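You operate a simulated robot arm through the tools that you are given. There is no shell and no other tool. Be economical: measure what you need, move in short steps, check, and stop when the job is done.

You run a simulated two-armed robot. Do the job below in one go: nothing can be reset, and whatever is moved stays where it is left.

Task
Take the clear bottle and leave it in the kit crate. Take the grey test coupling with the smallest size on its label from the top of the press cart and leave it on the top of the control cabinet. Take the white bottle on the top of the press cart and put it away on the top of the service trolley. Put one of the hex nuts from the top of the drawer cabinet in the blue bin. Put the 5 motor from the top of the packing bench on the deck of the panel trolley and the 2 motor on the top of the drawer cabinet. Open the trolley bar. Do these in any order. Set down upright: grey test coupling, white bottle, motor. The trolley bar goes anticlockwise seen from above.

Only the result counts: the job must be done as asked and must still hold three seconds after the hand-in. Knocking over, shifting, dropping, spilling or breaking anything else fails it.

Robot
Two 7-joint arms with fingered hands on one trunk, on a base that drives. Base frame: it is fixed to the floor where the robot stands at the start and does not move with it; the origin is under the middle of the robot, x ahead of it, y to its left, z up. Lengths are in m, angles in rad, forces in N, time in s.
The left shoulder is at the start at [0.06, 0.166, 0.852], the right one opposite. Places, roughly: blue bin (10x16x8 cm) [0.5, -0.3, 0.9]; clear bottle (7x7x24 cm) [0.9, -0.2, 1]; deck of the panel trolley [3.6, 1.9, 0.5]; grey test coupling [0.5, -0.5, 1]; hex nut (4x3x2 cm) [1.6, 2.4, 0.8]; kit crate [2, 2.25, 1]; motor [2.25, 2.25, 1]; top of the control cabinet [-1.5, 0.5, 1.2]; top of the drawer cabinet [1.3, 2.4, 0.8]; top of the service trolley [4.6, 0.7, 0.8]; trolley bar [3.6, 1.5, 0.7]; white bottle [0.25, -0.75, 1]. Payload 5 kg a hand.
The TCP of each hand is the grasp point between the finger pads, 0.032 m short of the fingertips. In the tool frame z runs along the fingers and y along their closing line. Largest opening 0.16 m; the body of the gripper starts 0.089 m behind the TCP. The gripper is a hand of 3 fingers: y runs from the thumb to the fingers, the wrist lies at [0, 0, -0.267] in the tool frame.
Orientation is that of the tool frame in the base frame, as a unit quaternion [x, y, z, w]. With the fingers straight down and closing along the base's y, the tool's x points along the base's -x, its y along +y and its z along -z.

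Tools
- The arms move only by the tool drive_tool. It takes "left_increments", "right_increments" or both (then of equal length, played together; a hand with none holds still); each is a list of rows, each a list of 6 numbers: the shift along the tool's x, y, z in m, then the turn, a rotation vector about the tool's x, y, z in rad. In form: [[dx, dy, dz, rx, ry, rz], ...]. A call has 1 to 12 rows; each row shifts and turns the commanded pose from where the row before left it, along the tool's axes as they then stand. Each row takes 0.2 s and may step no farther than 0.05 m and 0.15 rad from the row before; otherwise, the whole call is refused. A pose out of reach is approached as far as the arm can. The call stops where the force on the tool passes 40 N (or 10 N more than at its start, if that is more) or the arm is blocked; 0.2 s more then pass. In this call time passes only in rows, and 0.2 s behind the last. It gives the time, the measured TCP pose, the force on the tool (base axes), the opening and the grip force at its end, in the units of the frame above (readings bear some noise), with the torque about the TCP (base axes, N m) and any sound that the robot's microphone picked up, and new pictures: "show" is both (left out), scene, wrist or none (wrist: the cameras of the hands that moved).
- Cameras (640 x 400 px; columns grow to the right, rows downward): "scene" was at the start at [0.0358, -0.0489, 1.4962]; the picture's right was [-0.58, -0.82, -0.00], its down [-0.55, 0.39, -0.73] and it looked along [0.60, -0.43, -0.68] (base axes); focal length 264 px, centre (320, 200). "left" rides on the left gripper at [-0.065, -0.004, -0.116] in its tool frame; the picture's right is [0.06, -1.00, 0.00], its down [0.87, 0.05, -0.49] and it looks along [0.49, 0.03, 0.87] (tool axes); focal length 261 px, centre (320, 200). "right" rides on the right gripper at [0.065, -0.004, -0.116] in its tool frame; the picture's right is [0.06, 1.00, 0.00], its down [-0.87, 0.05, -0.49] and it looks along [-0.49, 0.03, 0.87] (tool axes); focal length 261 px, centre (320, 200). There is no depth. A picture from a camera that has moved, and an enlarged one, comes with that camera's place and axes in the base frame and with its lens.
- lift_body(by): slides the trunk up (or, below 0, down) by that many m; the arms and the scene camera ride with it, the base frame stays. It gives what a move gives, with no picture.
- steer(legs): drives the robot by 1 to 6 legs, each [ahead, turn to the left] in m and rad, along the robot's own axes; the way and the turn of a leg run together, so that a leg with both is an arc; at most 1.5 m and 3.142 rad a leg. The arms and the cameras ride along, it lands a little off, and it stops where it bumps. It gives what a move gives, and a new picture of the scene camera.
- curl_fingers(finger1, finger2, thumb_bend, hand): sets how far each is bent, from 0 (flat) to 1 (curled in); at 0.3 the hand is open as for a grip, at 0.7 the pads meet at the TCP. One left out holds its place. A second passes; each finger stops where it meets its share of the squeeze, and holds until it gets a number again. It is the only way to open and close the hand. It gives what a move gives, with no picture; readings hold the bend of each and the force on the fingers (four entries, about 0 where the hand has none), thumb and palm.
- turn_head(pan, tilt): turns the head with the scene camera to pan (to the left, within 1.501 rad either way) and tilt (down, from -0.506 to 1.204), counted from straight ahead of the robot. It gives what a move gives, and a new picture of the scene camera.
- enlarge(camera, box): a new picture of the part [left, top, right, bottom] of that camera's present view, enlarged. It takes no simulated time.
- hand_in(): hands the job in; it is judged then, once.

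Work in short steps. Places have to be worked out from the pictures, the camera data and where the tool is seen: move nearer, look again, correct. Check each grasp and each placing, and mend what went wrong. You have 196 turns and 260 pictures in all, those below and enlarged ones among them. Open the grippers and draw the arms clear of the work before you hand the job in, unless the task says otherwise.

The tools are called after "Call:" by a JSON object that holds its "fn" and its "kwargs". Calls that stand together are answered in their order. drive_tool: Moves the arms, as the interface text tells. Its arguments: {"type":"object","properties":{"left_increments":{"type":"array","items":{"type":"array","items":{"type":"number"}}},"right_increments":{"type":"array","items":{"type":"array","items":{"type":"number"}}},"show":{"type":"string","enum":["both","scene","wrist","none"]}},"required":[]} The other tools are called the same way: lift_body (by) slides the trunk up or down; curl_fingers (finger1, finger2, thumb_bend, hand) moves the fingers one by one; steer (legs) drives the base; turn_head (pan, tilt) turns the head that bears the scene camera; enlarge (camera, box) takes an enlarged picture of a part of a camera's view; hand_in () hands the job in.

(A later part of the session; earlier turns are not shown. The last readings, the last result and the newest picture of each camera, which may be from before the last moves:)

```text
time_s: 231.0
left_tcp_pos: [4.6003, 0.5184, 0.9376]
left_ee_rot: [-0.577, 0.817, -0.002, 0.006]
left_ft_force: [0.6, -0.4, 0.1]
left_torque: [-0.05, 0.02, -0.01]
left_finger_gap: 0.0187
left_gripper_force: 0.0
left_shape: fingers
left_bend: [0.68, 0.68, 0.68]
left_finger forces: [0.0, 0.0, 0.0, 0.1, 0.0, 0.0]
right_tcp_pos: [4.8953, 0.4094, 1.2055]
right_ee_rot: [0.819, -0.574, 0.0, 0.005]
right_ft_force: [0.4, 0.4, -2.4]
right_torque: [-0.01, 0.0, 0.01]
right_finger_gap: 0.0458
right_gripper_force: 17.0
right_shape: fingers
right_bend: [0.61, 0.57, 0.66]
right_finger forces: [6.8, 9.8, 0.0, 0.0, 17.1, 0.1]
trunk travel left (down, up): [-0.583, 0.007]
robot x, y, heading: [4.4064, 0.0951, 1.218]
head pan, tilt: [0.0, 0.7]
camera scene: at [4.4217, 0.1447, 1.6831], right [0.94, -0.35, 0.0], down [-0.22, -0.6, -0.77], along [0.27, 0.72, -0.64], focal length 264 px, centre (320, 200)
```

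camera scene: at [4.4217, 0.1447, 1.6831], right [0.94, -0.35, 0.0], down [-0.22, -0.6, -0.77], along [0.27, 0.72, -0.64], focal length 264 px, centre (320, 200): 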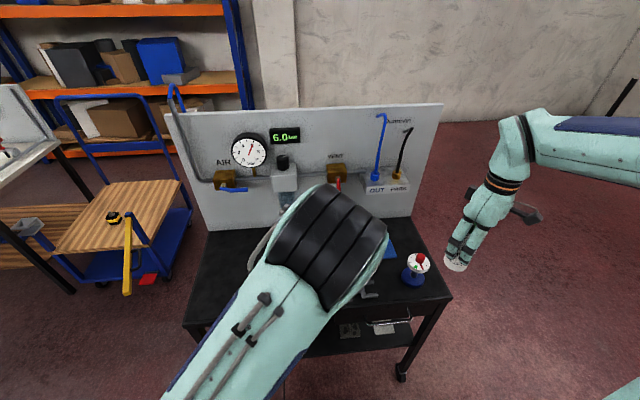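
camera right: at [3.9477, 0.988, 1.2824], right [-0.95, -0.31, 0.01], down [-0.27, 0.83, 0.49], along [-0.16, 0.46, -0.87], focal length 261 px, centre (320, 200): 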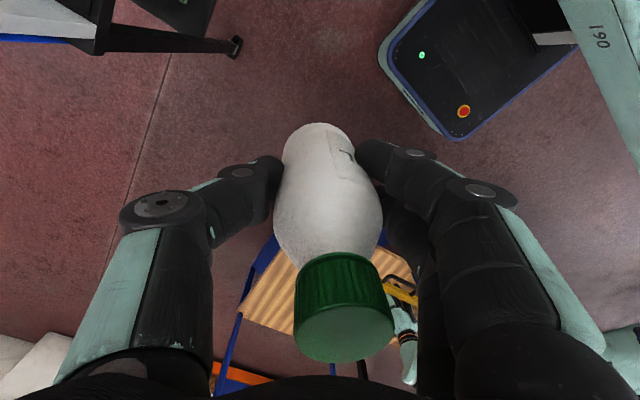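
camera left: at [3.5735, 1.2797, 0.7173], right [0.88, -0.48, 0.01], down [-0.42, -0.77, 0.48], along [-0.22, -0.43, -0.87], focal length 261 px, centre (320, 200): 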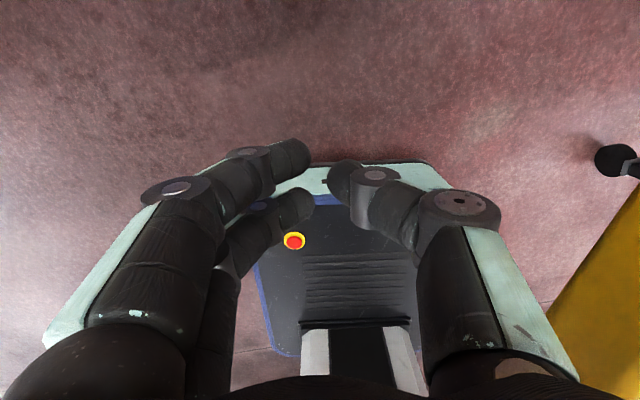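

The left arm hides the trolley top; I move it up, left and back.

Call:
{"fn": "drive_tool", "kwargs": {"left_increments": [[0, 0, -0.045, 0, 0, 0], [0.02, 0.02, -0.04, 0, 0, 0], [0.02, 0.045, 0, 0, 0, 0], [0.015, 0.045, 0, 0, 0, 0], [0.015, 0.045, 0, 0, 0, 0], [0.015, 0.045, 0, 0, 0, 0], [0.015, 0.045, 0, 0, 0, 0], [0, 0.045, 0, 0, 0, 0]], "show": "scene"}}

```text
time_s: 232.8
left_tcp_pos: [4.2888, 0.5222, 1.0197]
left_ee_rot: [-0.577, 0.817, -0.003, 0.006]
left_ft_force: [0.2, -0.3, 0.0]
left_torque: [0.0, -0.04, -0.02]
left_finger_gap: 0.0185
left_gripper_force: 0.1
left_shape: fingers
left_bend: [0.68, 0.68, 0.68]
left_finger forces: [0.1, 0.0, 0.0, 0.0, 0.0, 0.0]
right_tcp_pos: [4.8934, 0.4091, 1.2065]
right_ee_rot: [0.819, -0.574, 0.0, 0.006]
right_ft_force: [-0.3, -0.9, -2.1]
right_torque: [-0.02, -0.01, -0.02]
right_finger_gap: 0.0456
right_gripper_force: 16.9
right_shape: fingers
right_bend: [0.61, 0.57, 0.66]
right_finger forces: [6.8, 9.8, 0.0, 0.1, 17.3, 0.1]
trunk travel left (down, up): [-0.583, 0.007]
robot x, y, heading: [4.4059, 0.0923, 1.221]
head pan, tilt: [0.0, 0.7]
camera scene: at [4.4203, 0.1455, 1.6831], right [0.94, -0.35, 0.0], down [-0.22, -0.6, -0.76], along [0.27, 0.72, -0.64], focal length 264 px, centre (320, 200)
```

scene: 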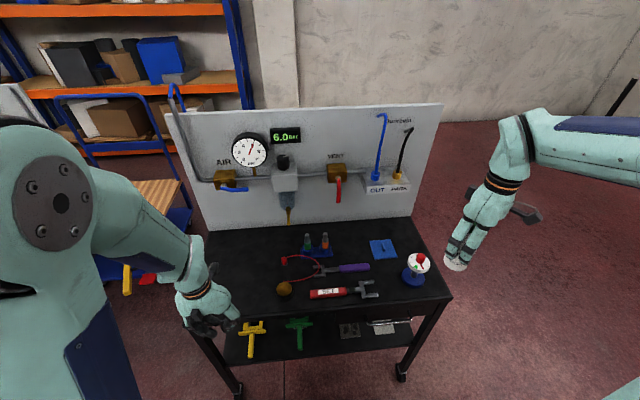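

Free space on the left part of the trolley top, around (4.38,0.83). I shift the robot left so the right hand faces it.

Call:
{"fn": "steer", "kwargs": {"legs": [[0, 1.376], [0.374, 0], [0, -1.276]]}}

Call:
{"fn": "turn_head", "kwargs": {"pan": -0.2, "tilt": 0.8}}

```text
time_s: 240.1
left_tcp_pos: [3.6661, 0.457, 1.0199]
left_ee_rot: [0.883, -0.469, 0.0, -0.006]
left_ft_force: [-0.2, 0.4, 0.2]
left_torque: [-0.01, -0.01, -0.01]
left_finger_gap: 0.0186
left_gripper_force: 0.1
left_shape: fingers
left_bend: [0.68, 0.68, 0.68]
left_finger forces: [0.1, 0.0, 0.0, 0.0, 0.0, 0.0]
right_tcp_pos: [4.1138, 0.8761, 1.2051]
right_ee_rot: [0.99, -0.144, 0.003, 0.007]
right_ft_force: [-0.6, -0.3, -2.1]
right_torque: [0.01, -0.04, -0.04]
right_finger_gap: 0.0444
right_gripper_force: 17.2
right_shape: fingers
right_bend: [0.61, 0.57, 0.66]
right_finger forces: [6.8, 9.6, 0.0, 0.0, 17.1, 0.1]
trunk travel left (down, up): [-0.583, 0.007]
robot x, y, heading: [4.082, 0.29, 2.16]
head pan, tilt: [0.0, 0.7]
stopped in leg 3: the robot was blocked; the commanded pose is now the measured one
camera scene: at [4.0444, 0.339, 1.6831], right [0.83, 0.56, 0.0], down [0.36, -0.54, -0.76], along [-0.43, 0.63, -0.64], focal length 264 px, centre (320, 200)
```

scene: 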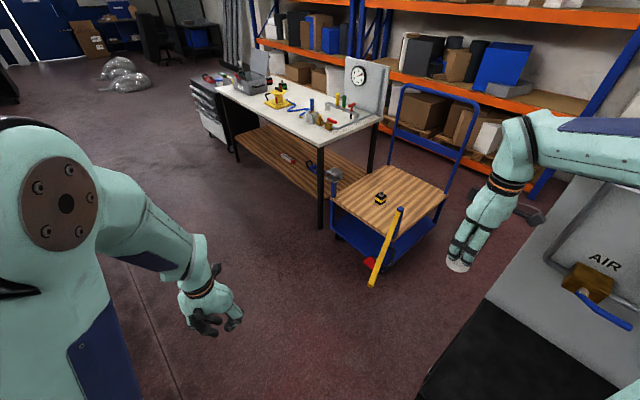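

```text
time_s: 240.9
left_tcp_pos: [3.6657, 0.4554, 1.0191]
left_ee_rot: [0.884, -0.468, 0.001, -0.007]
left_ft_force: [0.2, -0.5, 0.0]
left_torque: [0.0, -0.01, 0.04]
left_finger_gap: 0.0187
left_gripper_force: 0.0
left_shape: fingers
left_bend: [0.68, 0.68, 0.68]
left_finger forces: [0.0, 0.0, 0.1, 0.1, 0.0, 0.0]
right_tcp_pos: [4.115, 0.8747, 1.2063]
right_ee_rot: [0.99, -0.142, 0.003, 0.007]
right_ft_force: [-0.4, 0.2, -1.8]
right_torque: [0.01, -0.04, 0.01]
right_finger_gap: 0.0449
right_gripper_force: 17.0
right_shape: fingers
right_bend: [0.61, 0.57, 0.66]
right_finger forces: [6.8, 9.7, 0.1, 0.0, 17.0, 0.0]
trunk travel left (down, up): [-0.583, 0.007]
robot x, y, heading: [4.0772, 0.295, 2.159]
head pan, tilt: [-0.201, 0.799]
camera scene: at [4.062, 0.3428, 1.6749], right [0.92, 0.38, 0.0], down [0.27, -0.66, -0.7], along [-0.27, 0.64, -0.72], focal length 264 px, centre (320, 200)
```

scene: 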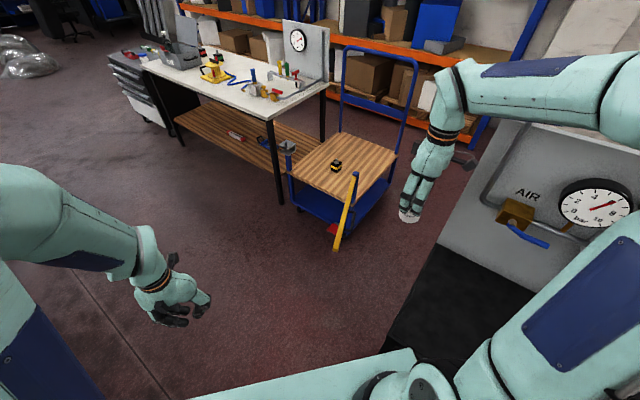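

The turn was blocked. I look down to the right to see what is touching.

Call:
{"fn": "turn_head", "kwargs": {"pan": -0.9, "tilt": 0.9}}

Call:
{"fn": "enlarge", "kwargs": {"camera": "right", "box": [0, 0, 640, 400]}}

```text
time_s: 241.9
left_tcp_pos: [3.6661, 0.4554, 1.0198]
left_ee_rot: [0.884, -0.468, 0.0, -0.007]
left_ft_force: [-0.1, 0.4, 0.5]
left_torque: [0.03, -0.01, -0.01]
left_finger_gap: 0.0188
left_gripper_force: 0.1
left_shape: fingers
left_bend: [0.68, 0.68, 0.68]
left_finger forces: [0.0, 0.0, 0.1, 0.1, 0.0, 0.0]
right_tcp_pos: [4.1153, 0.8754, 1.2054]
right_ee_rot: [0.99, -0.142, 0.002, 0.006]
right_ft_force: [0.5, 0.9, -2.3]
right_torque: [-0.02, -0.02, 0.0]
right_finger_gap: 0.0448
right_gripper_force: 16.5
right_shape: fingers
right_bend: [0.61, 0.57, 0.66]
right_finger forces: [6.8, 9.6, 0.0, 0.1, 17.2, 0.0]
trunk travel left (down, up): [-0.583, 0.007]
robot x, y, heading: [4.0798, 0.2966, 2.16]
head pan, tilt: [-0.901, 0.901]
camera scene: at [4.1156, 0.3401, 1.6669], right [0.95, -0.3, 0.0], down [-0.24, -0.75, -0.62], along [0.19, 0.59, -0.78], focal length 264 px, centre (320, 200)
```

scene: 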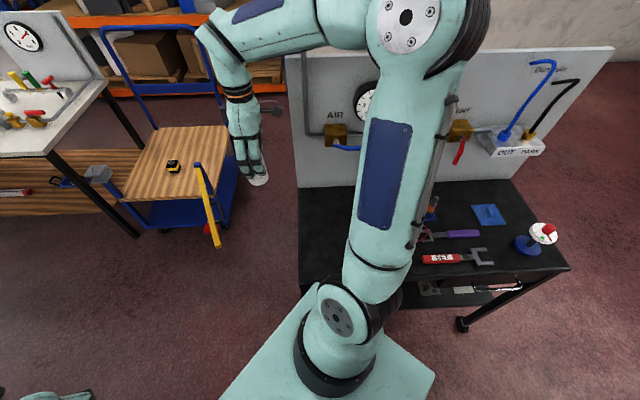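

```text
1.00 times, centred on (320, 200) of right
camera zoom: at [4.1777, 0.8632, 1.3223], right [-0.22, -0.98, 0.01], down [-0.85, 0.2, 0.49], along [-0.48, 0.1, -0.87], focal length 261 px, centre (320, 200)
```

zoom: 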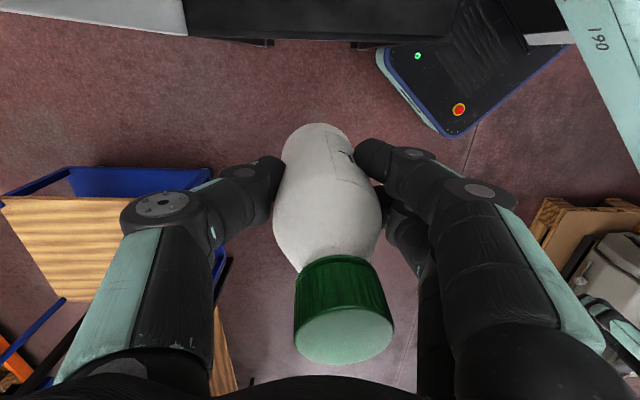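

The base's front-right corner met the trolley. I turn away, back off, shift left at a larger distance, and face the trolley again.

Call:
{"fn": "steer", "kwargs": {"legs": [[0, 0.3], [-0.3, 0], [0, 0.5], [0.3, 0], [0, -1.64]]}}

Call:
{"fn": "turn_head", "kwargs": {"pan": -0.1, "tilt": 0.8}}

```text
time_s: 252.0
left_tcp_pos: [3.8721, 0.5744, 1.0204]
left_ee_rot: [-0.612, 0.791, -0.003, 0.007]
left_ft_force: [-0.2, 0.1, 0.6]
left_torque: [0.04, 0.05, -0.03]
left_finger_gap: 0.0184
left_gripper_force: 0.0
left_shape: fingers
left_bend: [0.68, 0.68, 0.68]
left_finger forces: [0.0, 0.0, 0.1, 0.0, 0.0, 0.0]
right_tcp_pos: [4.4823, 0.5132, 1.2054]
right_ee_rot: [0.843, -0.538, 0.0, 0.008]
right_ft_force: [0.1, 0.3, -2.2]
right_torque: [-0.02, -0.02, -0.01]
right_finger_gap: 0.0442
right_gripper_force: 16.3
right_shape: fingers
right_bend: [0.62, 0.57, 0.66]
right_finger forces: [6.5, 9.6, 0.0, 0.0, 16.8, 0.0]
trunk travel left (down, up): [-0.583, 0.007]
robot x, y, heading: [4.0254, 0.1569, 1.319]
head pan, tilt: [-0.901, 0.901]
camera scene: at [4.0807, 0.1582, 1.6669], right [0.4, -0.92, 0.0], down [-0.72, -0.31, -0.62], along [0.57, 0.25, -0.78], focal length 264 px, centre (320, 200)
```

scene: 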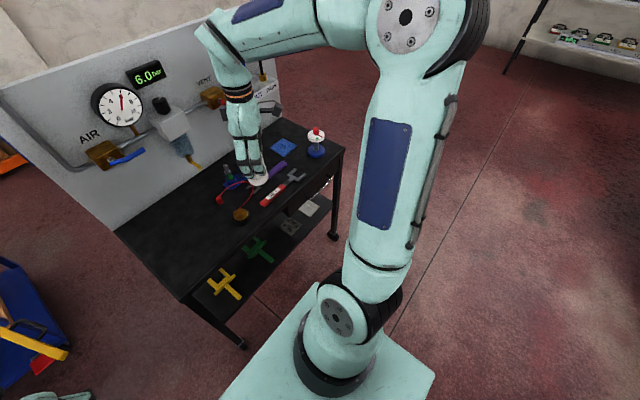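

```text
time_s: 253.1
left_tcp_pos: [3.8727, 0.5736, 1.0206]
left_ee_rot: [-0.612, 0.791, -0.002, 0.007]
left_ft_force: [0.7, 0.0, -0.2]
left_torque: [-0.01, -0.02, 0.03]
left_finger_gap: 0.0186
left_gripper_force: 0.1
left_shape: fingers
left_bend: [0.68, 0.68, 0.68]
left_finger forces: [0.1, 0.0, 0.0, 0.0, 0.0, 0.0]
right_tcp_pos: [4.4836, 0.5132, 1.2047]
right_ee_rot: [0.842, -0.539, 0.0, 0.008]
right_ft_force: [-0.4, 0.2, -2.1]
right_torque: [0.01, 0.0, 0.01]
right_finger_gap: 0.0446
right_gripper_force: 16.4
right_shape: fingers
right_bend: [0.62, 0.57, 0.66]
right_finger forces: [6.5, 9.6, 0.0, 0.0, 16.8, 0.0]
trunk travel left (down, up): [-0.583, 0.007]
robot x, y, heading: [4.0198, 0.1574, 1.308]
head pan, tilt: [-0.099, 0.799]
camera scene: at [4.0397, 0.2037, 1.6748], right [0.94, -0.35, 0.0], down [-0.25, -0.67, -0.7], along [0.25, 0.65, -0.72], focal length 264 px, centre (320, 200)
```

scene: 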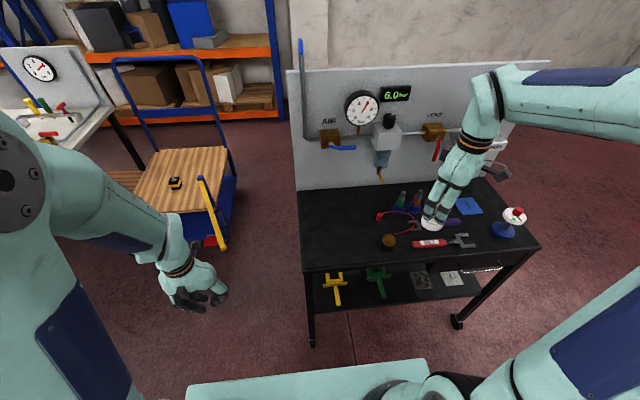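

Everything on the trolley looks undisturbed; its top is at z≈0.83. I carry the white bottle over the free left area at (4.345,0.80).

Call:
{"fn": "drive_tool", "kwargs": {"right_increments": [[-0.0455, 0.001, 0, 0, 0, 0], [-0.0455, 0.001, 0, 0, 0, 0], [-0.0455, 0.001, 0, 0, 0, 0], [-0.0455, 0.001, 0, 0, 0, 0], [-0.0455, 0.001, 0, 0, 0, 0], [-0.0455, 0.001, 0, 0, 0, 0], [-0.0455, 0, 0, 0, 0, 0], [0, 0, 0.05, 0, 0, 0], [0, 0, 0.05, 0, 0, 0]], "show": "both"}}

```text
time_s: 255.1
left_tcp_pos: [3.8713, 0.5751, 1.0196]
left_ee_rot: [-0.612, 0.791, -0.002, 0.005]
left_ft_force: [0.1, 0.0, -0.9]
left_torque: [-0.04, 0.01, 0.0]
left_finger_gap: 0.0185
left_gripper_force: 0.0
left_shape: fingers
left_bend: [0.68, 0.68, 0.68]
left_finger forces: [0.1, 0.1, 0.1, 0.1, 0.0, 0.1]
right_tcp_pos: [4.3442, 0.7993, 1.1035]
right_ee_rot: [0.842, -0.539, 0.0, 0.007]
right_ft_force: [0.1, 0.4, -2.2]
right_torque: [-0.05, -0.02, 0.0]
right_finger_gap: 0.0443
right_gripper_force: 16.5
right_shape: fingers
right_bend: [0.62, 0.57, 0.66]
right_finger forces: [6.7, 9.9, 0.1, 0.0, 17.1, 0.0]
trunk travel left (down, up): [-0.583, 0.007]
robot x, y, heading: [4.0184, 0.1577, 1.311]
head pan, tilt: [-0.099, 0.799]
camera scene: at [4.0392, 0.2056, 1.6748], right [0.94, -0.35, 0.0], down [-0.25, -0.67, -0.7], along [0.25, 0.65, -0.72], focal length 264 px, centre (320, 200)
camera right: at [4.3759, 0.7441, 1.2202], right [-0.88, -0.48, 0.01], down [-0.41, 0.77, 0.49], along [-0.24, 0.42, -0.87], focal length 261 px, centre (320, 200)
```

scene: 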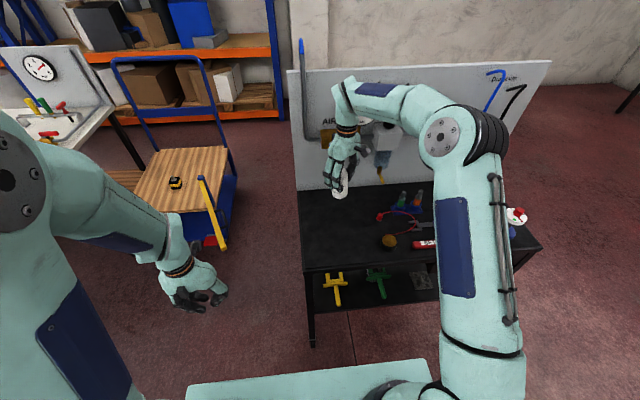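
right: 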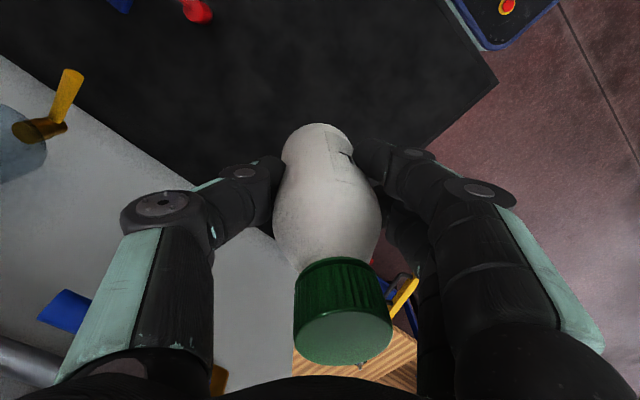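

Target spot below is clear. I lower close to the surface.

Call:
{"fn": "drive_tool", "kwargs": {"right_increments": [[0, 0, 0.05, 0, 0, 0], [0, 0, 0.05, 0, 0, 0], [0, 0, 0.04, 0, 0, 0]], "show": "both"}}

Call:
{"fn": "enlarge", "kwargs": {"camera": "scene", "box": [290, 140, 400, 240]}}

```text
time_s: 255.9
left_tcp_pos: [3.8727, 0.5752, 1.0195]
left_ee_rot: [-0.611, 0.791, -0.003, 0.006]
left_ft_force: [0.2, 0.1, -0.5]
left_torque: [0.01, -0.01, 0.0]
left_finger_gap: 0.0185
left_gripper_force: 0.1
left_shape: fingers
left_bend: [0.68, 0.68, 0.68]
left_finger forces: [0.1, 0.1, 0.1, 0.1, 0.1, 0.1]
right_tcp_pos: [4.3424, 0.7978, 0.9621]
right_ee_rot: [0.842, -0.539, -0.001, 0.007]
right_ft_force: [1.1, 0.1, -1.7]
right_torque: [-0.02, -0.01, 0.01]
right_finger_gap: 0.0442
right_gripper_force: 16.5
right_shape: fingers
right_bend: [0.62, 0.57, 0.66]
right_finger forces: [6.7, 10.0, 0.0, 0.1, 17.0, 0.0]
trunk travel left (down, up): [-0.583, 0.007]
robot x, y, heading: [4.0256, 0.1554, 1.311]
head pan, tilt: [-0.099, 0.799]
camera scene: at [4.04, 0.2049, 1.6749], right [0.94, -0.35, 0.0], down [-0.25, -0.67, -0.7], along [0.25, 0.65, -0.72], focal length 264 px, centre (320, 200)
camera right: at [4.3738, 0.743, 1.0788], right [-0.88, -0.48, 0.01], down [-0.41, 0.77, 0.49], along [-0.24, 0.42, -0.87], focal length 261 px, centre (320, 200)
```

scene: 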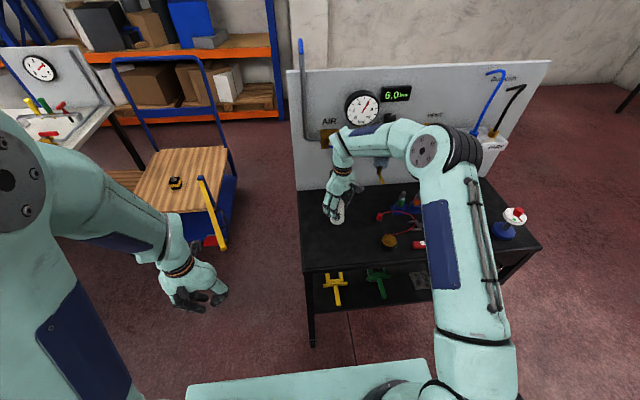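
right: 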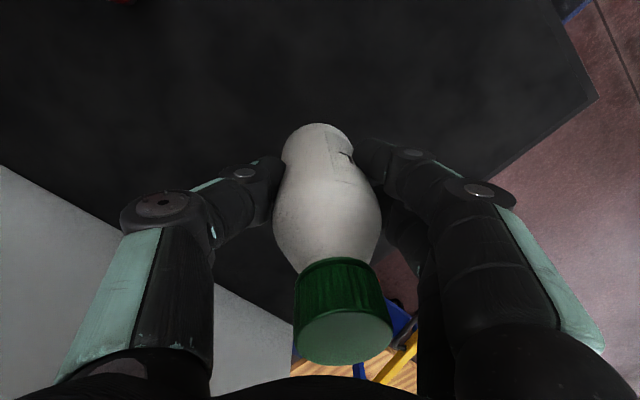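

```text
4.00 times, centred on (345, 190) of scene
camera zoom: at [4.04, 0.2049, 1.6749], right [0.94, -0.35, 0.0], down [-0.25, -0.67, -0.7], along [0.25, 0.65, -0.72], focal length 1058 px, centre (220, 240)
```

zoom: 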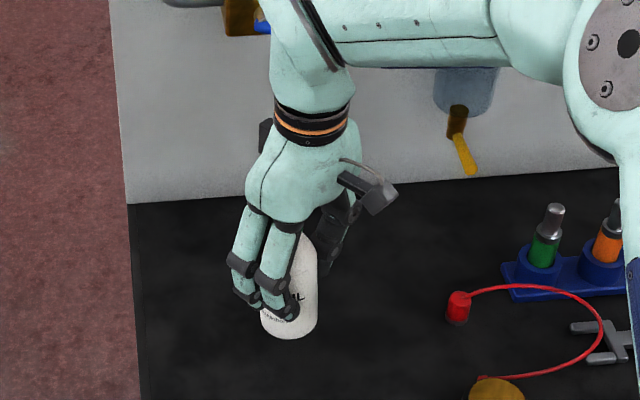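

Nearly there and upright. I lower in small steps until contact.

Call:
{"fn": "drive_tool", "kwargs": {"right_increments": [[0, 0, 0.008, 0, 0, 0], [0, 0, 0.007, 0, 0, 0]], "show": "none"}}

Call:
{"fn": "drive_tool", "kwargs": {"right_increments": [[0, 0, 0.005, 0, 0, 0], [0, 0, 0.005, 0, 0, 0]], "show": "none"}}

Call:
{"fn": "drive_tool", "kwargs": {"right_increments": [[0, 0, 0.004, 0, 0, 0], [0, 0, 0.003, 0, 0, 0]], "show": "none"}}

```text
time_s: 256.5
left_tcp_pos: [3.8719, 0.5735, 1.0201]
left_ee_rot: [-0.612, 0.791, -0.003, 0.006]
left_ft_force: [-0.3, 0.4, -0.1]
left_torque: [0.02, -0.01, 0.01]
left_finger_gap: 0.0185
left_gripper_force: 0.1
left_shape: fingers
left_bend: [0.68, 0.68, 0.68]
left_finger forces: [0.0, 0.0, 0.0, 0.0, 0.1, 0.1]
right_tcp_pos: [4.3419, 0.7983, 0.9485]
right_ee_rot: [0.843, -0.538, -0.001, 0.006]
right_ft_force: [0.3, 0.2, -2.1]
right_torque: [0.0, -0.07, -0.02]
right_finger_gap: 0.0444
right_gripper_force: 17.1
right_shape: fingers
right_bend: [0.62, 0.57, 0.66]
right_finger forces: [6.9, 10.0, 0.0, 0.0, 17.0, 0.0]
trunk travel left (down, up): [-0.583, 0.007]
robot x, y, heading: [4.0218, 0.1591, 1.312]
head pan, tilt: [-0.099, 0.799]
```

```text
time_s: 257.1
left_tcp_pos: [3.8724, 0.5751, 1.0208]
left_ee_rot: [-0.612, 0.791, -0.002, 0.006]
left_ft_force: [-0.5, 0.2, -0.9]
left_torque: [-0.02, -0.03, 0.0]
left_finger_gap: 0.0188
left_gripper_force: 0.1
left_shape: fingers
left_bend: [0.68, 0.68, 0.68]
left_finger forces: [0.1, 0.0, 0.0, 0.0, 0.0, 0.1]
right_tcp_pos: [4.3413, 0.7969, 0.9396]
right_ee_rot: [0.842, -0.539, -0.001, 0.007]
right_ft_force: [0.3, -0.6, -2.5]
right_torque: [-0.03, -0.03, -0.01]
right_finger_gap: 0.0441
right_gripper_force: 16.3
right_shape: fingers
right_bend: [0.62, 0.57, 0.66]
right_finger forces: [6.8, 9.8, 0.1, 0.0, 17.0, 0.0]
trunk travel left (down, up): [-0.583, 0.007]
robot x, y, heading: [4.0206, 0.1598, 1.309]
head pan, tilt: [-0.099, 0.799]
```

```text
time_s: 257.7
left_tcp_pos: [3.8714, 0.5732, 1.021]
left_ee_rot: [-0.611, 0.792, -0.003, 0.007]
left_ft_force: [-0.2, -0.6, 0.6]
left_torque: [-0.01, -0.02, 0.01]
left_finger_gap: 0.0183
left_gripper_force: 0.1
left_shape: fingers
left_bend: [0.68, 0.68, 0.68]
left_finger forces: [0.0, 0.0, 0.0, 0.0, 0.0, 0.0]
right_tcp_pos: [4.342, 0.7963, 0.9334]
right_ee_rot: [0.842, -0.539, -0.002, 0.005]
right_ft_force: [3.2, -4.3, 14.4]
right_torque: [-0.14, 0.14, 0.06]
right_finger_gap: 0.0439
right_gripper_force: 21.2
right_shape: fingers
right_bend: [0.63, 0.58, 0.66]
right_finger forces: [9.0, 10.8, 0.1, 0.0, 21.5, 0.1]
trunk travel left (down, up): [-0.583, 0.007]
robot x, y, heading: [4.0209, 0.1587, 1.312]
head pan, tilt: [-0.099, 0.799]
```

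Contact. I open the hand and check that the bottle stands.

Call:
{"fn": "curl_fingers", "kwargs": {"hand": "right", "finger1": 0.48, "finger2": 0.48, "thumb_bend": 0.48}}

Call:
{"fn": "enlarge", "kwargs": {"camera": "right", "box": [0, 0, 640, 400]}}

Call:
{"fn": "enlarge", "kwargs": {"camera": "scene", "box": [290, 140, 400, 240]}}

```text
time_s: 258.7
left_tcp_pos: [3.8716, 0.5743, 1.0216]
left_ee_rot: [-0.612, 0.791, -0.003, 0.007]
left_ft_force: [-0.6, -0.3, 0.1]
left_torque: [0.01, 0.02, 0.01]
left_finger_gap: 0.0187
left_gripper_force: 0.1
left_shape: fingers
left_bend: [0.68, 0.68, 0.68]
left_finger forces: [0.1, 0.0, 0.1, 0.1, 0.0, 0.0]
right_tcp_pos: [4.3407, 0.7978, 0.9312]
right_ee_rot: [0.842, -0.539, -0.001, 0.006]
right_ft_force: [-0.3, -0.1, 0.2]
right_torque: [0.0, -0.01, 0.02]
right_finger_gap: 0.0948
right_gripper_force: 0.0
right_shape: fingers
right_bend: [0.48, 0.48, 0.48]
right_finger forces: [0.0, 0.1, 0.0, 0.1, 0.0, 0.0]
trunk travel left (down, up): [-0.583, 0.007]
robot x, y, heading: [4.0237, 0.1581, 1.312]
head pan, tilt: [-0.099, 0.799]
```

```text
1.00 times, centred on (320, 200) of right
camera zoom: at [4.3729, 0.742, 1.0479], right [-0.88, -0.48, 0.01], down [-0.41, 0.77, 0.49], along [-0.24, 0.42, -0.87], focal length 261 px, centre (320, 200)
```

zoom: 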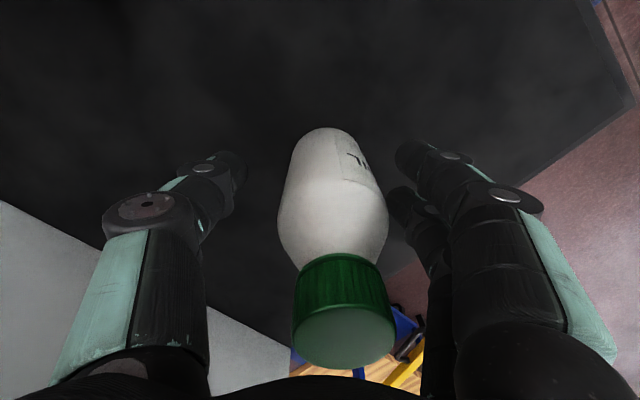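

```text
4.00 times, centred on (345, 190) of scene
camera zoom: at [4.0395, 0.2039, 1.6748], right [0.94, -0.35, 0.0], down [-0.25, -0.67, -0.7], along [0.25, 0.65, -0.72], focal length 1058 px, centre (220, 240)
```

zoom: 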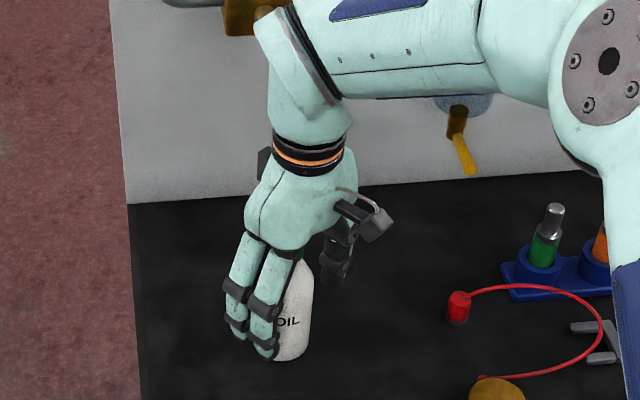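

Standing free and upright. I rise straight up and retract.

Call:
{"fn": "drive_tool", "kwargs": {"right_increments": [[0, 0, -0.03, 0, 0, 0], [0, 0, -0.045, 0, 0, 0], [0, 0, -0.05, 0, 0, 0], [0, 0, -0.05, 0, 0, 0], [0.04, 0, -0.02, 0, 0, 0], [0.045, 0, 0, 0, 0, 0], [0.045, 0, 0, 0, 0, 0]], "show": "scene"}}

```text
time_s: 260.3
left_tcp_pos: [3.8726, 0.5732, 1.0199]
left_ee_rot: [-0.611, 0.791, -0.003, 0.006]
left_ft_force: [-0.5, -0.1, -0.8]
left_torque: [0.03, 0.0, -0.05]
left_finger_gap: 0.0187
left_gripper_force: 0.1
left_shape: fingers
left_bend: [0.68, 0.68, 0.68]
left_finger forces: [0.1, 0.2, 0.0, 0.0, 0.1, 0.0]
right_tcp_pos: [4.3981, 0.6802, 1.1291]
right_ee_rot: [0.843, -0.538, -0.002, 0.006]
right_ft_force: [0.2, -0.3, 0.2]
right_torque: [0.05, 0.02, -0.01]
right_finger_gap: 0.095
right_gripper_force: 0.0
right_shape: fingers
right_bend: [0.48, 0.48, 0.48]
right_finger forces: [0.0, 0.0, 0.0, 0.1, 0.0, 0.0]
trunk travel left (down, up): [-0.583, 0.007]
robot x, y, heading: [4.0217, 0.1539, 1.314]
head pan, tilt: [-0.099, 0.799]
camera scene: at [4.0403, 0.2019, 1.6749], right [0.94, -0.35, 0.0], down [-0.25, -0.67, -0.7], along [0.25, 0.65, -0.72], focal length 264 px, centre (320, 200)
```

scene: 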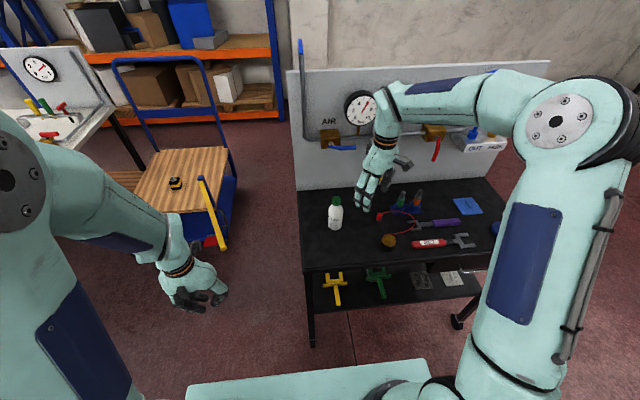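

The white bottle stands on the service trolley. Next, the red (2) motor behind the crate lid: I'll approach it from the left end of the bench. I drive back west.

Call:
{"fn": "steer", "kwargs": {"legs": [[0, 1.42], [1.5, 0], [0.45, 0], [0, 0.18], [1.25, 0], [0, -2.4]]}}

Call:
{"fn": "turn_head", "kwargs": {"pan": 0.4, "tilt": 0.55}}

```text
time_s: 286.1
left_tcp_pos: [1.1732, 1.6219, 1.021]
left_ee_rot: [-0.252, 0.968, -0.004, 0.005]
left_ft_force: [0.6, 0.3, 0.4]
left_torque: [-0.01, 0.03, 0.0]
left_finger_gap: 0.0185
left_gripper_force: 0.1
left_shape: fingers
left_bend: [0.68, 0.68, 0.68]
left_finger forces: [0.0, 0.0, 0.0, 0.0, 0.0, 0.1]
right_tcp_pos: [1.6153, 1.3169, 1.1279]
right_ee_rot: [-0.564, 0.826, 0.003, -0.006]
right_ft_force: [-0.1, -0.7, -0.2]
right_torque: [0.04, 0.02, -0.01]
right_finger_gap: 0.095
right_gripper_force: 0.0
right_shape: fingers
right_bend: [0.48, 0.48, 0.48]
right_finger forces: [0.0, 0.1, 0.0, 0.1, 0.0, 0.1]
trunk travel left (down, up): [-0.583, 0.007]
robot x, y, heading: [0.9756, 1.2246, 0.507]
head pan, tilt: [-0.099, 0.799]
camera scene: at [1.023, 1.2419, 1.6749], right [0.39, -0.92, 0.0], down [-0.66, -0.28, -0.7], along [0.64, 0.28, -0.72], focal length 264 px, centre (320, 200)
```

scene: 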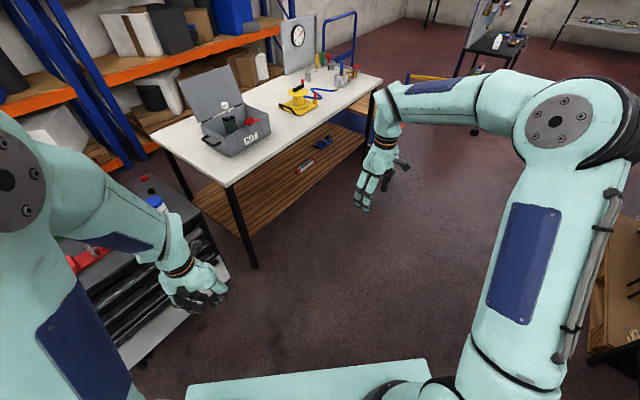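

```text
time_s: 287.0
left_tcp_pos: [1.1745, 1.6225, 1.0207]
left_ee_rot: [-0.253, 0.967, -0.004, 0.004]
left_ft_force: [0.7, 0.2, 0.1]
left_torque: [0.0, -0.01, 0.02]
left_finger_gap: 0.0186
left_gripper_force: 0.0
left_shape: fingers
left_bend: [0.68, 0.68, 0.68]
left_finger forces: [0.0, 0.0, 0.0, 0.0, 0.1, 0.0]
right_tcp_pos: [1.6147, 1.3158, 1.1272]
right_ee_rot: [-0.564, 0.826, 0.003, -0.007]
right_ft_force: [0.7, 0.2, -0.1]
right_torque: [0.02, 0.0, -0.02]
right_finger_gap: 0.0947
right_gripper_force: 0.1
right_shape: fingers
right_bend: [0.48, 0.48, 0.48]
right_finger forces: [0.0, 0.1, 0.0, 0.1, 0.1, 0.1]
trunk travel left (down, up): [-0.583, 0.007]
robot x, y, heading: [0.9748, 1.2271, 0.506]
head pan, tilt: [0.4, 0.55]
camera scene: at [1.0043, 1.2808, 1.6962], right [0.79, -0.62, 0.0], down [-0.32, -0.41, -0.85], along [0.53, 0.67, -0.52], focal length 264 px, centre (320, 200)
```

scene: 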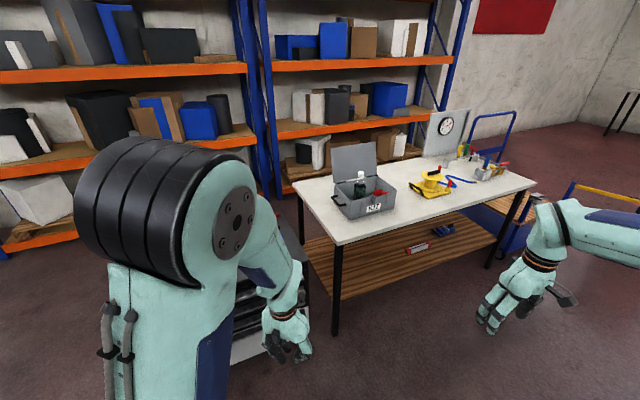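

I drive closer along this heading to view the gap behind the lid from the left.

Call:
{"fn": "steer", "kwargs": {"legs": [[0.5, 0]]}}

Call:
{"fn": "turn_head", "kwargs": {"pan": 0.5, "tilt": 0.7}}

```text
time_s: 289.9
left_tcp_pos: [1.6158, 1.8622, 1.0191]
left_ee_rot: [-0.25, 0.968, -0.006, 0.004]
left_ft_force: [-0.3, 0.4, 0.2]
left_torque: [-0.01, 0.0, -0.03]
left_finger_gap: 0.0185
left_gripper_force: 0.0
left_shape: fingers
left_bend: [0.68, 0.68, 0.68]
left_finger forces: [0.0, 0.0, 0.0, 0.1, 0.0, 0.1]
right_tcp_pos: [2.056, 1.5556, 1.1269]
right_ee_rot: [-0.563, 0.827, 0.003, -0.006]
right_ft_force: [1.3, -0.4, 0.4]
right_torque: [0.01, 0.03, 0.01]
right_finger_gap: 0.0948
right_gripper_force: 0.0
right_shape: fingers
right_bend: [0.48, 0.48, 0.48]
right_finger forces: [0.0, 0.1, 0.1, 0.0, 0.0, 0.1]
trunk travel left (down, up): [-0.583, 0.007]
robot x, y, heading: [1.4145, 1.4625, 0.5]
head pan, tilt: [0.4, 0.55]
camera scene: at [1.4442, 1.5227, 1.6962], right [0.78, -0.62, 0.0], down [-0.33, -0.41, -0.85], along [0.53, 0.67, -0.52], focal length 264 px, centre (320, 200)
```

scene: 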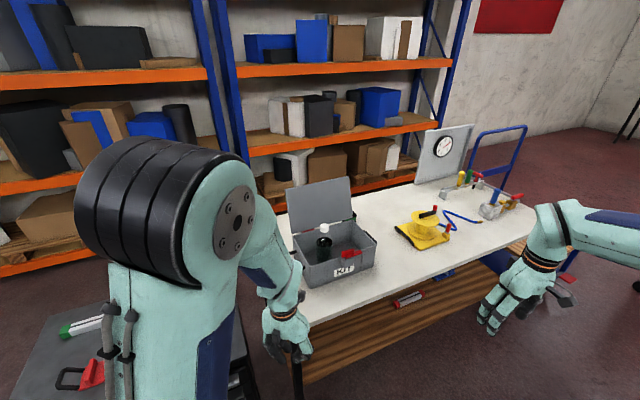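

```text
time_s: 290.6
left_tcp_pos: [1.6149, 1.8614, 1.0202]
left_ee_rot: [-0.251, 0.968, -0.005, 0.005]
left_ft_force: [-0.8, 0.1, 0.3]
left_torque: [0.02, -0.02, -0.02]
left_finger_gap: 0.0187
left_gripper_force: 0.1
left_shape: fingers
left_bend: [0.68, 0.68, 0.68]
left_finger forces: [0.1, 0.1, 0.0, 0.0, 0.0, 0.0]
right_tcp_pos: [2.055, 1.5546, 1.1271]
right_ee_rot: [-0.563, 0.827, 0.003, -0.007]
right_ft_force: [-0.4, 0.0, 0.5]
right_torque: [-0.01, 0.01, -0.01]
right_finger_gap: 0.0949
right_gripper_force: 0.0
right_shape: fingers
right_bend: [0.48, 0.48, 0.48]
right_finger forces: [0.0, 0.0, 0.0, 0.0, 0.0, 0.0]
trunk travel left (down, up): [-0.583, 0.007]
robot x, y, heading: [1.4143, 1.4651, 0.499]
head pan, tilt: [0.499, 0.7]
camera scene: at [1.4333, 1.5233, 1.6832], right [0.84, -0.54, 0.0], down [-0.35, -0.54, -0.77], along [0.41, 0.64, -0.64], focal length 264 px, centre (320, 200)
```

scene: 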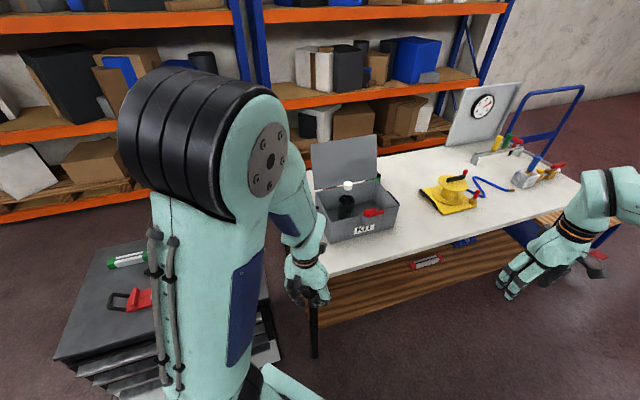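

I test how far the left wrist can yaw clockwise here in free space, combined with a forward tilt.

Call:
{"fn": "drive_tool", "kwargs": {"left_increments": [[0, 0, -0.05, 0, 0, 0.14], [0, 0, -0.05, 0, 0, 0.14], [0, 0, 0, 0, 0, 0.14], [0, 0, 0, 0, 0, 0.14], [0, 0, 0, 0, 0, 0.14], [0, 0, 0, 0, 0, 0.14], [0, 0, 0, 0, -0.14, 0], [0, 0, 0, 0, -0.14, 0], [0, 0, 0, 0, -0.14, 0], [0, 0, 0, 0, -0.14, 0]], "show": "wrist"}}

```text
time_s: 292.8
left_tcp_pos: [1.6151, 1.8663, 1.1236]
left_ee_rot: [0.16, 0.946, -0.05, 0.279]
left_ft_force: [0.1, 0.0, 0.4]
left_torque: [-0.03, -0.02, 0.0]
left_finger_gap: 0.0188
left_gripper_force: 0.1
left_shape: fingers
left_bend: [0.68, 0.68, 0.68]
left_finger forces: [0.0, 0.0, 0.0, 0.0, 0.1, 0.0]
left hand out of reach, approached as far as the arm can: row 10
right_tcp_pos: [2.0535, 1.556, 1.1276]
right_ee_rot: [-0.562, 0.827, 0.003, -0.006]
right_ft_force: [0.6, -0.4, 0.0]
right_torque: [-0.03, -0.02, -0.01]
right_finger_gap: 0.0948
right_gripper_force: 0.1
right_shape: fingers
right_bend: [0.48, 0.48, 0.48]
right_finger forces: [0.1, 0.0, 0.1, 0.0, 0.0, 0.0]
trunk travel left (down, up): [-0.583, 0.007]
robot x, y, heading: [1.4149, 1.4665, 0.499]
head pan, tilt: [0.499, 0.7]
camera left: at [1.606, 1.8669, 1.2562], right [-0.38, -0.93, -0.03], down [-0.92, 0.38, -0.06], along [0.07, 0.0, -1.0], focal length 261 px, centre (320, 200)
```

left: 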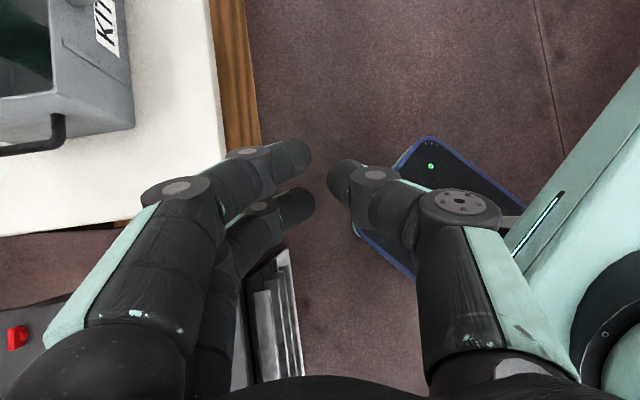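

The wrist allows ~48° yaw with 33° tilt. I move the robot a bit closer with heading ~0.72 and then raise the hand to look behind the lid.

Call:
{"fn": "steer", "kwargs": {"legs": [[0, 0.36], [0.165, 0], [0, -0.14]]}}

Call:
{"fn": "drive_tool", "kwargs": {"left_increments": [[0, 0.04, -0.02, 0, 0, 0], [0, 0.045, -0.01, 0, 0, 0], [-0.01, 0.045, 0, 0, 0, 0], [-0.02, 0.04, 0, 0, 0, 0], [-0.02, 0.04, 0, 0, 0, 0], [-0.02, 0.04, 0, 0, 0, 0]], "show": "both"}}

```text
time_s: 296.0
left_tcp_pos: [1.6303, 2.0267, 1.1236]
left_ee_rot: [0.054, 0.958, -0.019, 0.281]
left_ft_force: [-0.2, -0.4, -0.3]
left_torque: [0.01, 0.0, 0.01]
left_finger_gap: 0.0186
left_gripper_force: 0.0
left_shape: fingers
left_bend: [0.68, 0.68, 0.68]
left_finger forces: [0.0, 0.1, 0.0, 0.0, 0.0, 0.0]
right_tcp_pos: [2.1268, 1.8206, 1.1281]
right_ee_rot: [-0.651, 0.759, 0.002, -0.006]
right_ft_force: [0.2, -0.1, -0.5]
right_torque: [0.04, 0.05, 0.01]
right_finger_gap: 0.0949
right_gripper_force: 0.1
right_shape: fingers
right_bend: [0.48, 0.48, 0.48]
right_finger forces: [0.1, 0.0, 0.0, 0.1, 0.1, 0.0]
trunk travel left (down, up): [-0.583, 0.007]
robot x, y, heading: [1.5209, 1.5911, 0.717]
head pan, tilt: [0.499, 0.7]
camera scene: at [1.5283, 1.6519, 1.6831], right [0.94, -0.34, 0.0], down [-0.22, -0.61, -0.77], along [0.26, 0.72, -0.64], focal length 264 px, centre (320, 200)
```

scene: 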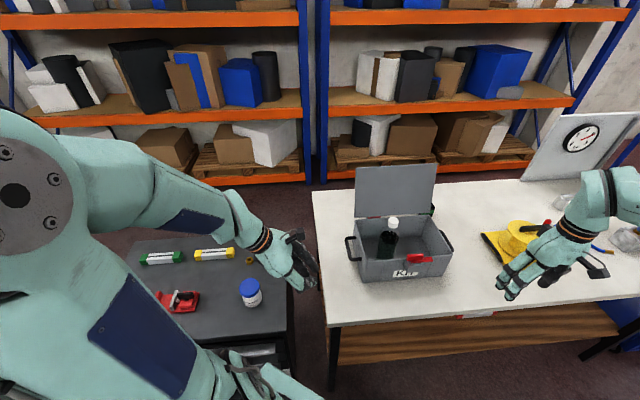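

```text
time_s: 297.6
left_tcp_pos: [1.7807, 2.2088, 1.2197]
left_ee_rot: [0.15, 0.941, -0.021, 0.304]
left_ft_force: [-1.0, 0.6, 0.0]
left_torque: [-0.04, -0.1, -0.02]
left_finger_gap: 0.0186
left_gripper_force: 0.1
left_shape: fingers
left_bend: [0.68, 0.68, 0.68]
left_finger forces: [0.0, 0.0, 0.0, 0.1, 0.0, 0.0]
right_tcp_pos: [2.1252, 1.8234, 1.1287]
right_ee_rot: [-0.652, 0.758, 0.001, -0.006]
right_ft_force: [-0.4, 1.7, 0.8]
right_torque: [-0.05, -0.06, 0.01]
right_finger_gap: 0.095
right_gripper_force: 0.1
right_shape: fingers
right_bend: [0.48, 0.48, 0.48]
right_finger forces: [0.0, 0.0, 0.1, 0.0, 0.0, 0.0]
trunk travel left (down, up): [-0.583, 0.007]
robot x, y, heading: [1.5235, 1.5944, 0.724]
head pan, tilt: [0.499, 0.7]
stopped in row 6 (left hand): the arm was blocked; the commanded pose is now the measured one
camera scene: at [1.5251, 1.655, 1.6831], right [0.94, -0.34, 0.0], down [-0.22, -0.61, -0.76], along [0.26, 0.72, -0.64], focal length 264 px, centre (320, 200)
camera left: at [1.7648, 2.2027, 1.3534], right [-0.34, -0.93, -0.09], down [-0.93, 0.35, -0.1], along [0.12, 0.05, -0.99], focal length 261 px, centre (320, 200)
```

scene: 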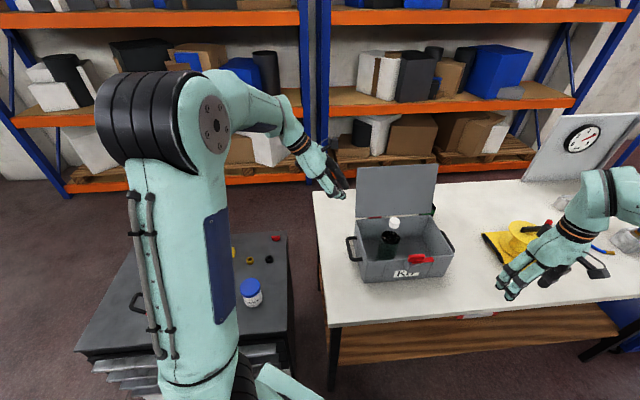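
left: 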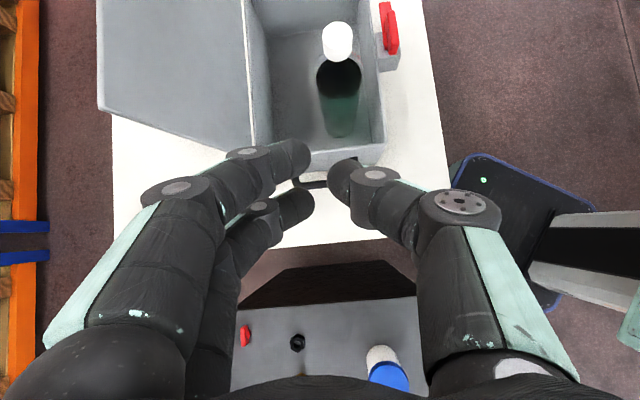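

The lid leans back more than thought; the approach must come from the left, low under its side. I retract the hand, turn the robot to heading 0 (left shoulder nearer the bench), and look again.

Call:
{"fn": "drive_tool", "kwargs": {"left_increments": [[0.0076, -0.0421, -0.0081, 0, 0, 0], [0.0076, -0.0421, -0.0081, 0, 0, 0], [0.0076, -0.0421, -0.0081, 0, 0, 0], [0.0076, -0.0421, -0.0081, 0, 0, 0], [0.0076, -0.0421, -0.0081, 0, 0, 0], [0.0076, -0.0421, -0.0081, 0, 0, 0], [0.0076, -0.0421, -0.0081, 0, 0, 0]], "show": "none"}}

Call:
{"fn": "steer", "kwargs": {"legs": [[0, -0.72]]}}

Call:
{"fn": "turn_head", "kwargs": {"pan": 1.1, "tilt": 0.65}}

```text
time_s: 299.2
left_tcp_pos: [1.6228, 1.9459, 1.221]
left_ee_rot: [0.152, 0.941, -0.022, 0.303]
left_ft_force: [-0.1, -0.2, 0.2]
left_torque: [0.01, -0.03, 0.0]
left_finger_gap: 0.0183
left_gripper_force: 0.0
left_shape: fingers
left_bend: [0.68, 0.68, 0.68]
left_finger forces: [0.0, 0.1, 0.1, 0.1, 0.1, 0.1]
right_tcp_pos: [2.1278, 1.819, 1.1278]
right_ee_rot: [-0.65, 0.76, 0.003, -0.005]
right_ft_force: [0.3, -0.3, -0.7]
right_torque: [-0.02, -0.01, -0.01]
right_finger_gap: 0.0951
right_gripper_force: 0.1
right_shape: fingers
right_bend: [0.48, 0.48, 0.48]
right_finger forces: [0.0, 0.0, 0.0, 0.0, 0.1, 0.1]
trunk travel left (down, up): [-0.583, 0.007]
robot x, y, heading: [1.5228, 1.5971, 0.721]
head pan, tilt: [0.499, 0.7]
```

```text
time_s: 301.5
left_tcp_pos: [1.8327, 1.7928, 1.2221]
left_ee_rot: [0.475, 0.827, -0.127, 0.275]
left_ft_force: [-0.6, -0.3, 0.0]
left_torque: [0.04, -0.01, -0.03]
left_finger_gap: 0.0188
left_gripper_force: 0.0
left_shape: fingers
left_bend: [0.68, 0.68, 0.68]
left_finger forces: [0.0, 0.1, 0.0, 0.1, 0.0, 0.0]
right_tcp_pos: [2.1277, 1.364, 1.1259]
right_ee_rot: [-0.34, 0.94, 0.004, -0.006]
right_ft_force: [-0.2, -0.2, -0.4]
right_torque: [0.0, 0.01, 0.0]
right_finger_gap: 0.0948
right_gripper_force: 0.0
right_shape: fingers
right_bend: [0.48, 0.48, 0.48]
right_finger forces: [0.0, 0.0, 0.0, 0.0, 0.1, 0.1]
trunk travel left (down, up): [-0.583, 0.007]
robot x, y, heading: [1.5231, 1.5914, 0.003]
head pan, tilt: [0.499, 0.7]
camera scene: at [1.566, 1.6331, 1.6831], right [0.48, -0.88, 0.0], down [-0.56, -0.31, -0.77], along [0.67, 0.37, -0.64], focal length 264 px, centre (320, 200)
```

scene: 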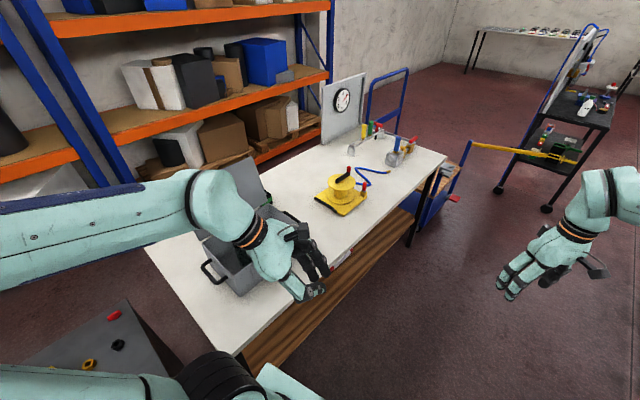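

```text
time_s: 302.5
left_tcp_pos: [1.8322, 1.7947, 1.2216]
left_ee_rot: [0.474, 0.826, -0.128, 0.275]
left_ft_force: [-0.1, 0.8, -1.2]
left_torque: [-0.02, 0.0, 0.02]
left_finger_gap: 0.0184
left_gripper_force: 0.0
left_shape: fingers
left_bend: [0.68, 0.68, 0.68]
left_finger forces: [0.0, 0.1, 0.0, 0.0, 0.0, 0.1]
right_tcp_pos: [2.1277, 1.3645, 1.1272]
right_ee_rot: [-0.341, 0.94, 0.005, -0.005]
right_ft_force: [0.2, 0.1, -0.4]
right_torque: [0.02, 0.03, -0.05]
right_finger_gap: 0.0952
right_gripper_force: 0.1
right_shape: fingers
right_bend: [0.48, 0.48, 0.48]
right_finger forces: [0.0, 0.0, 0.1, 0.0, 0.1, 0.1]
trunk travel left (down, up): [-0.583, 0.007]
robot x, y, heading: [1.5245, 1.5938, -0.001]
head pan, tilt: [1.1, 0.649]
camera scene: at [1.5308, 1.6702, 1.6874], right [0.89, -0.45, 0.0], down [-0.27, -0.54, -0.8], along [0.36, 0.71, -0.6], focal length 264 px, centre (320, 200)
```

scene: 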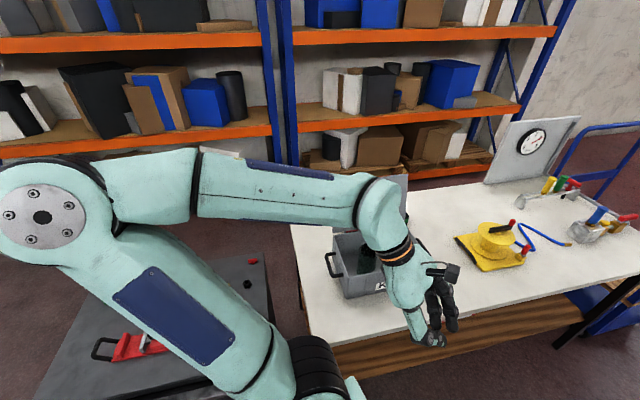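

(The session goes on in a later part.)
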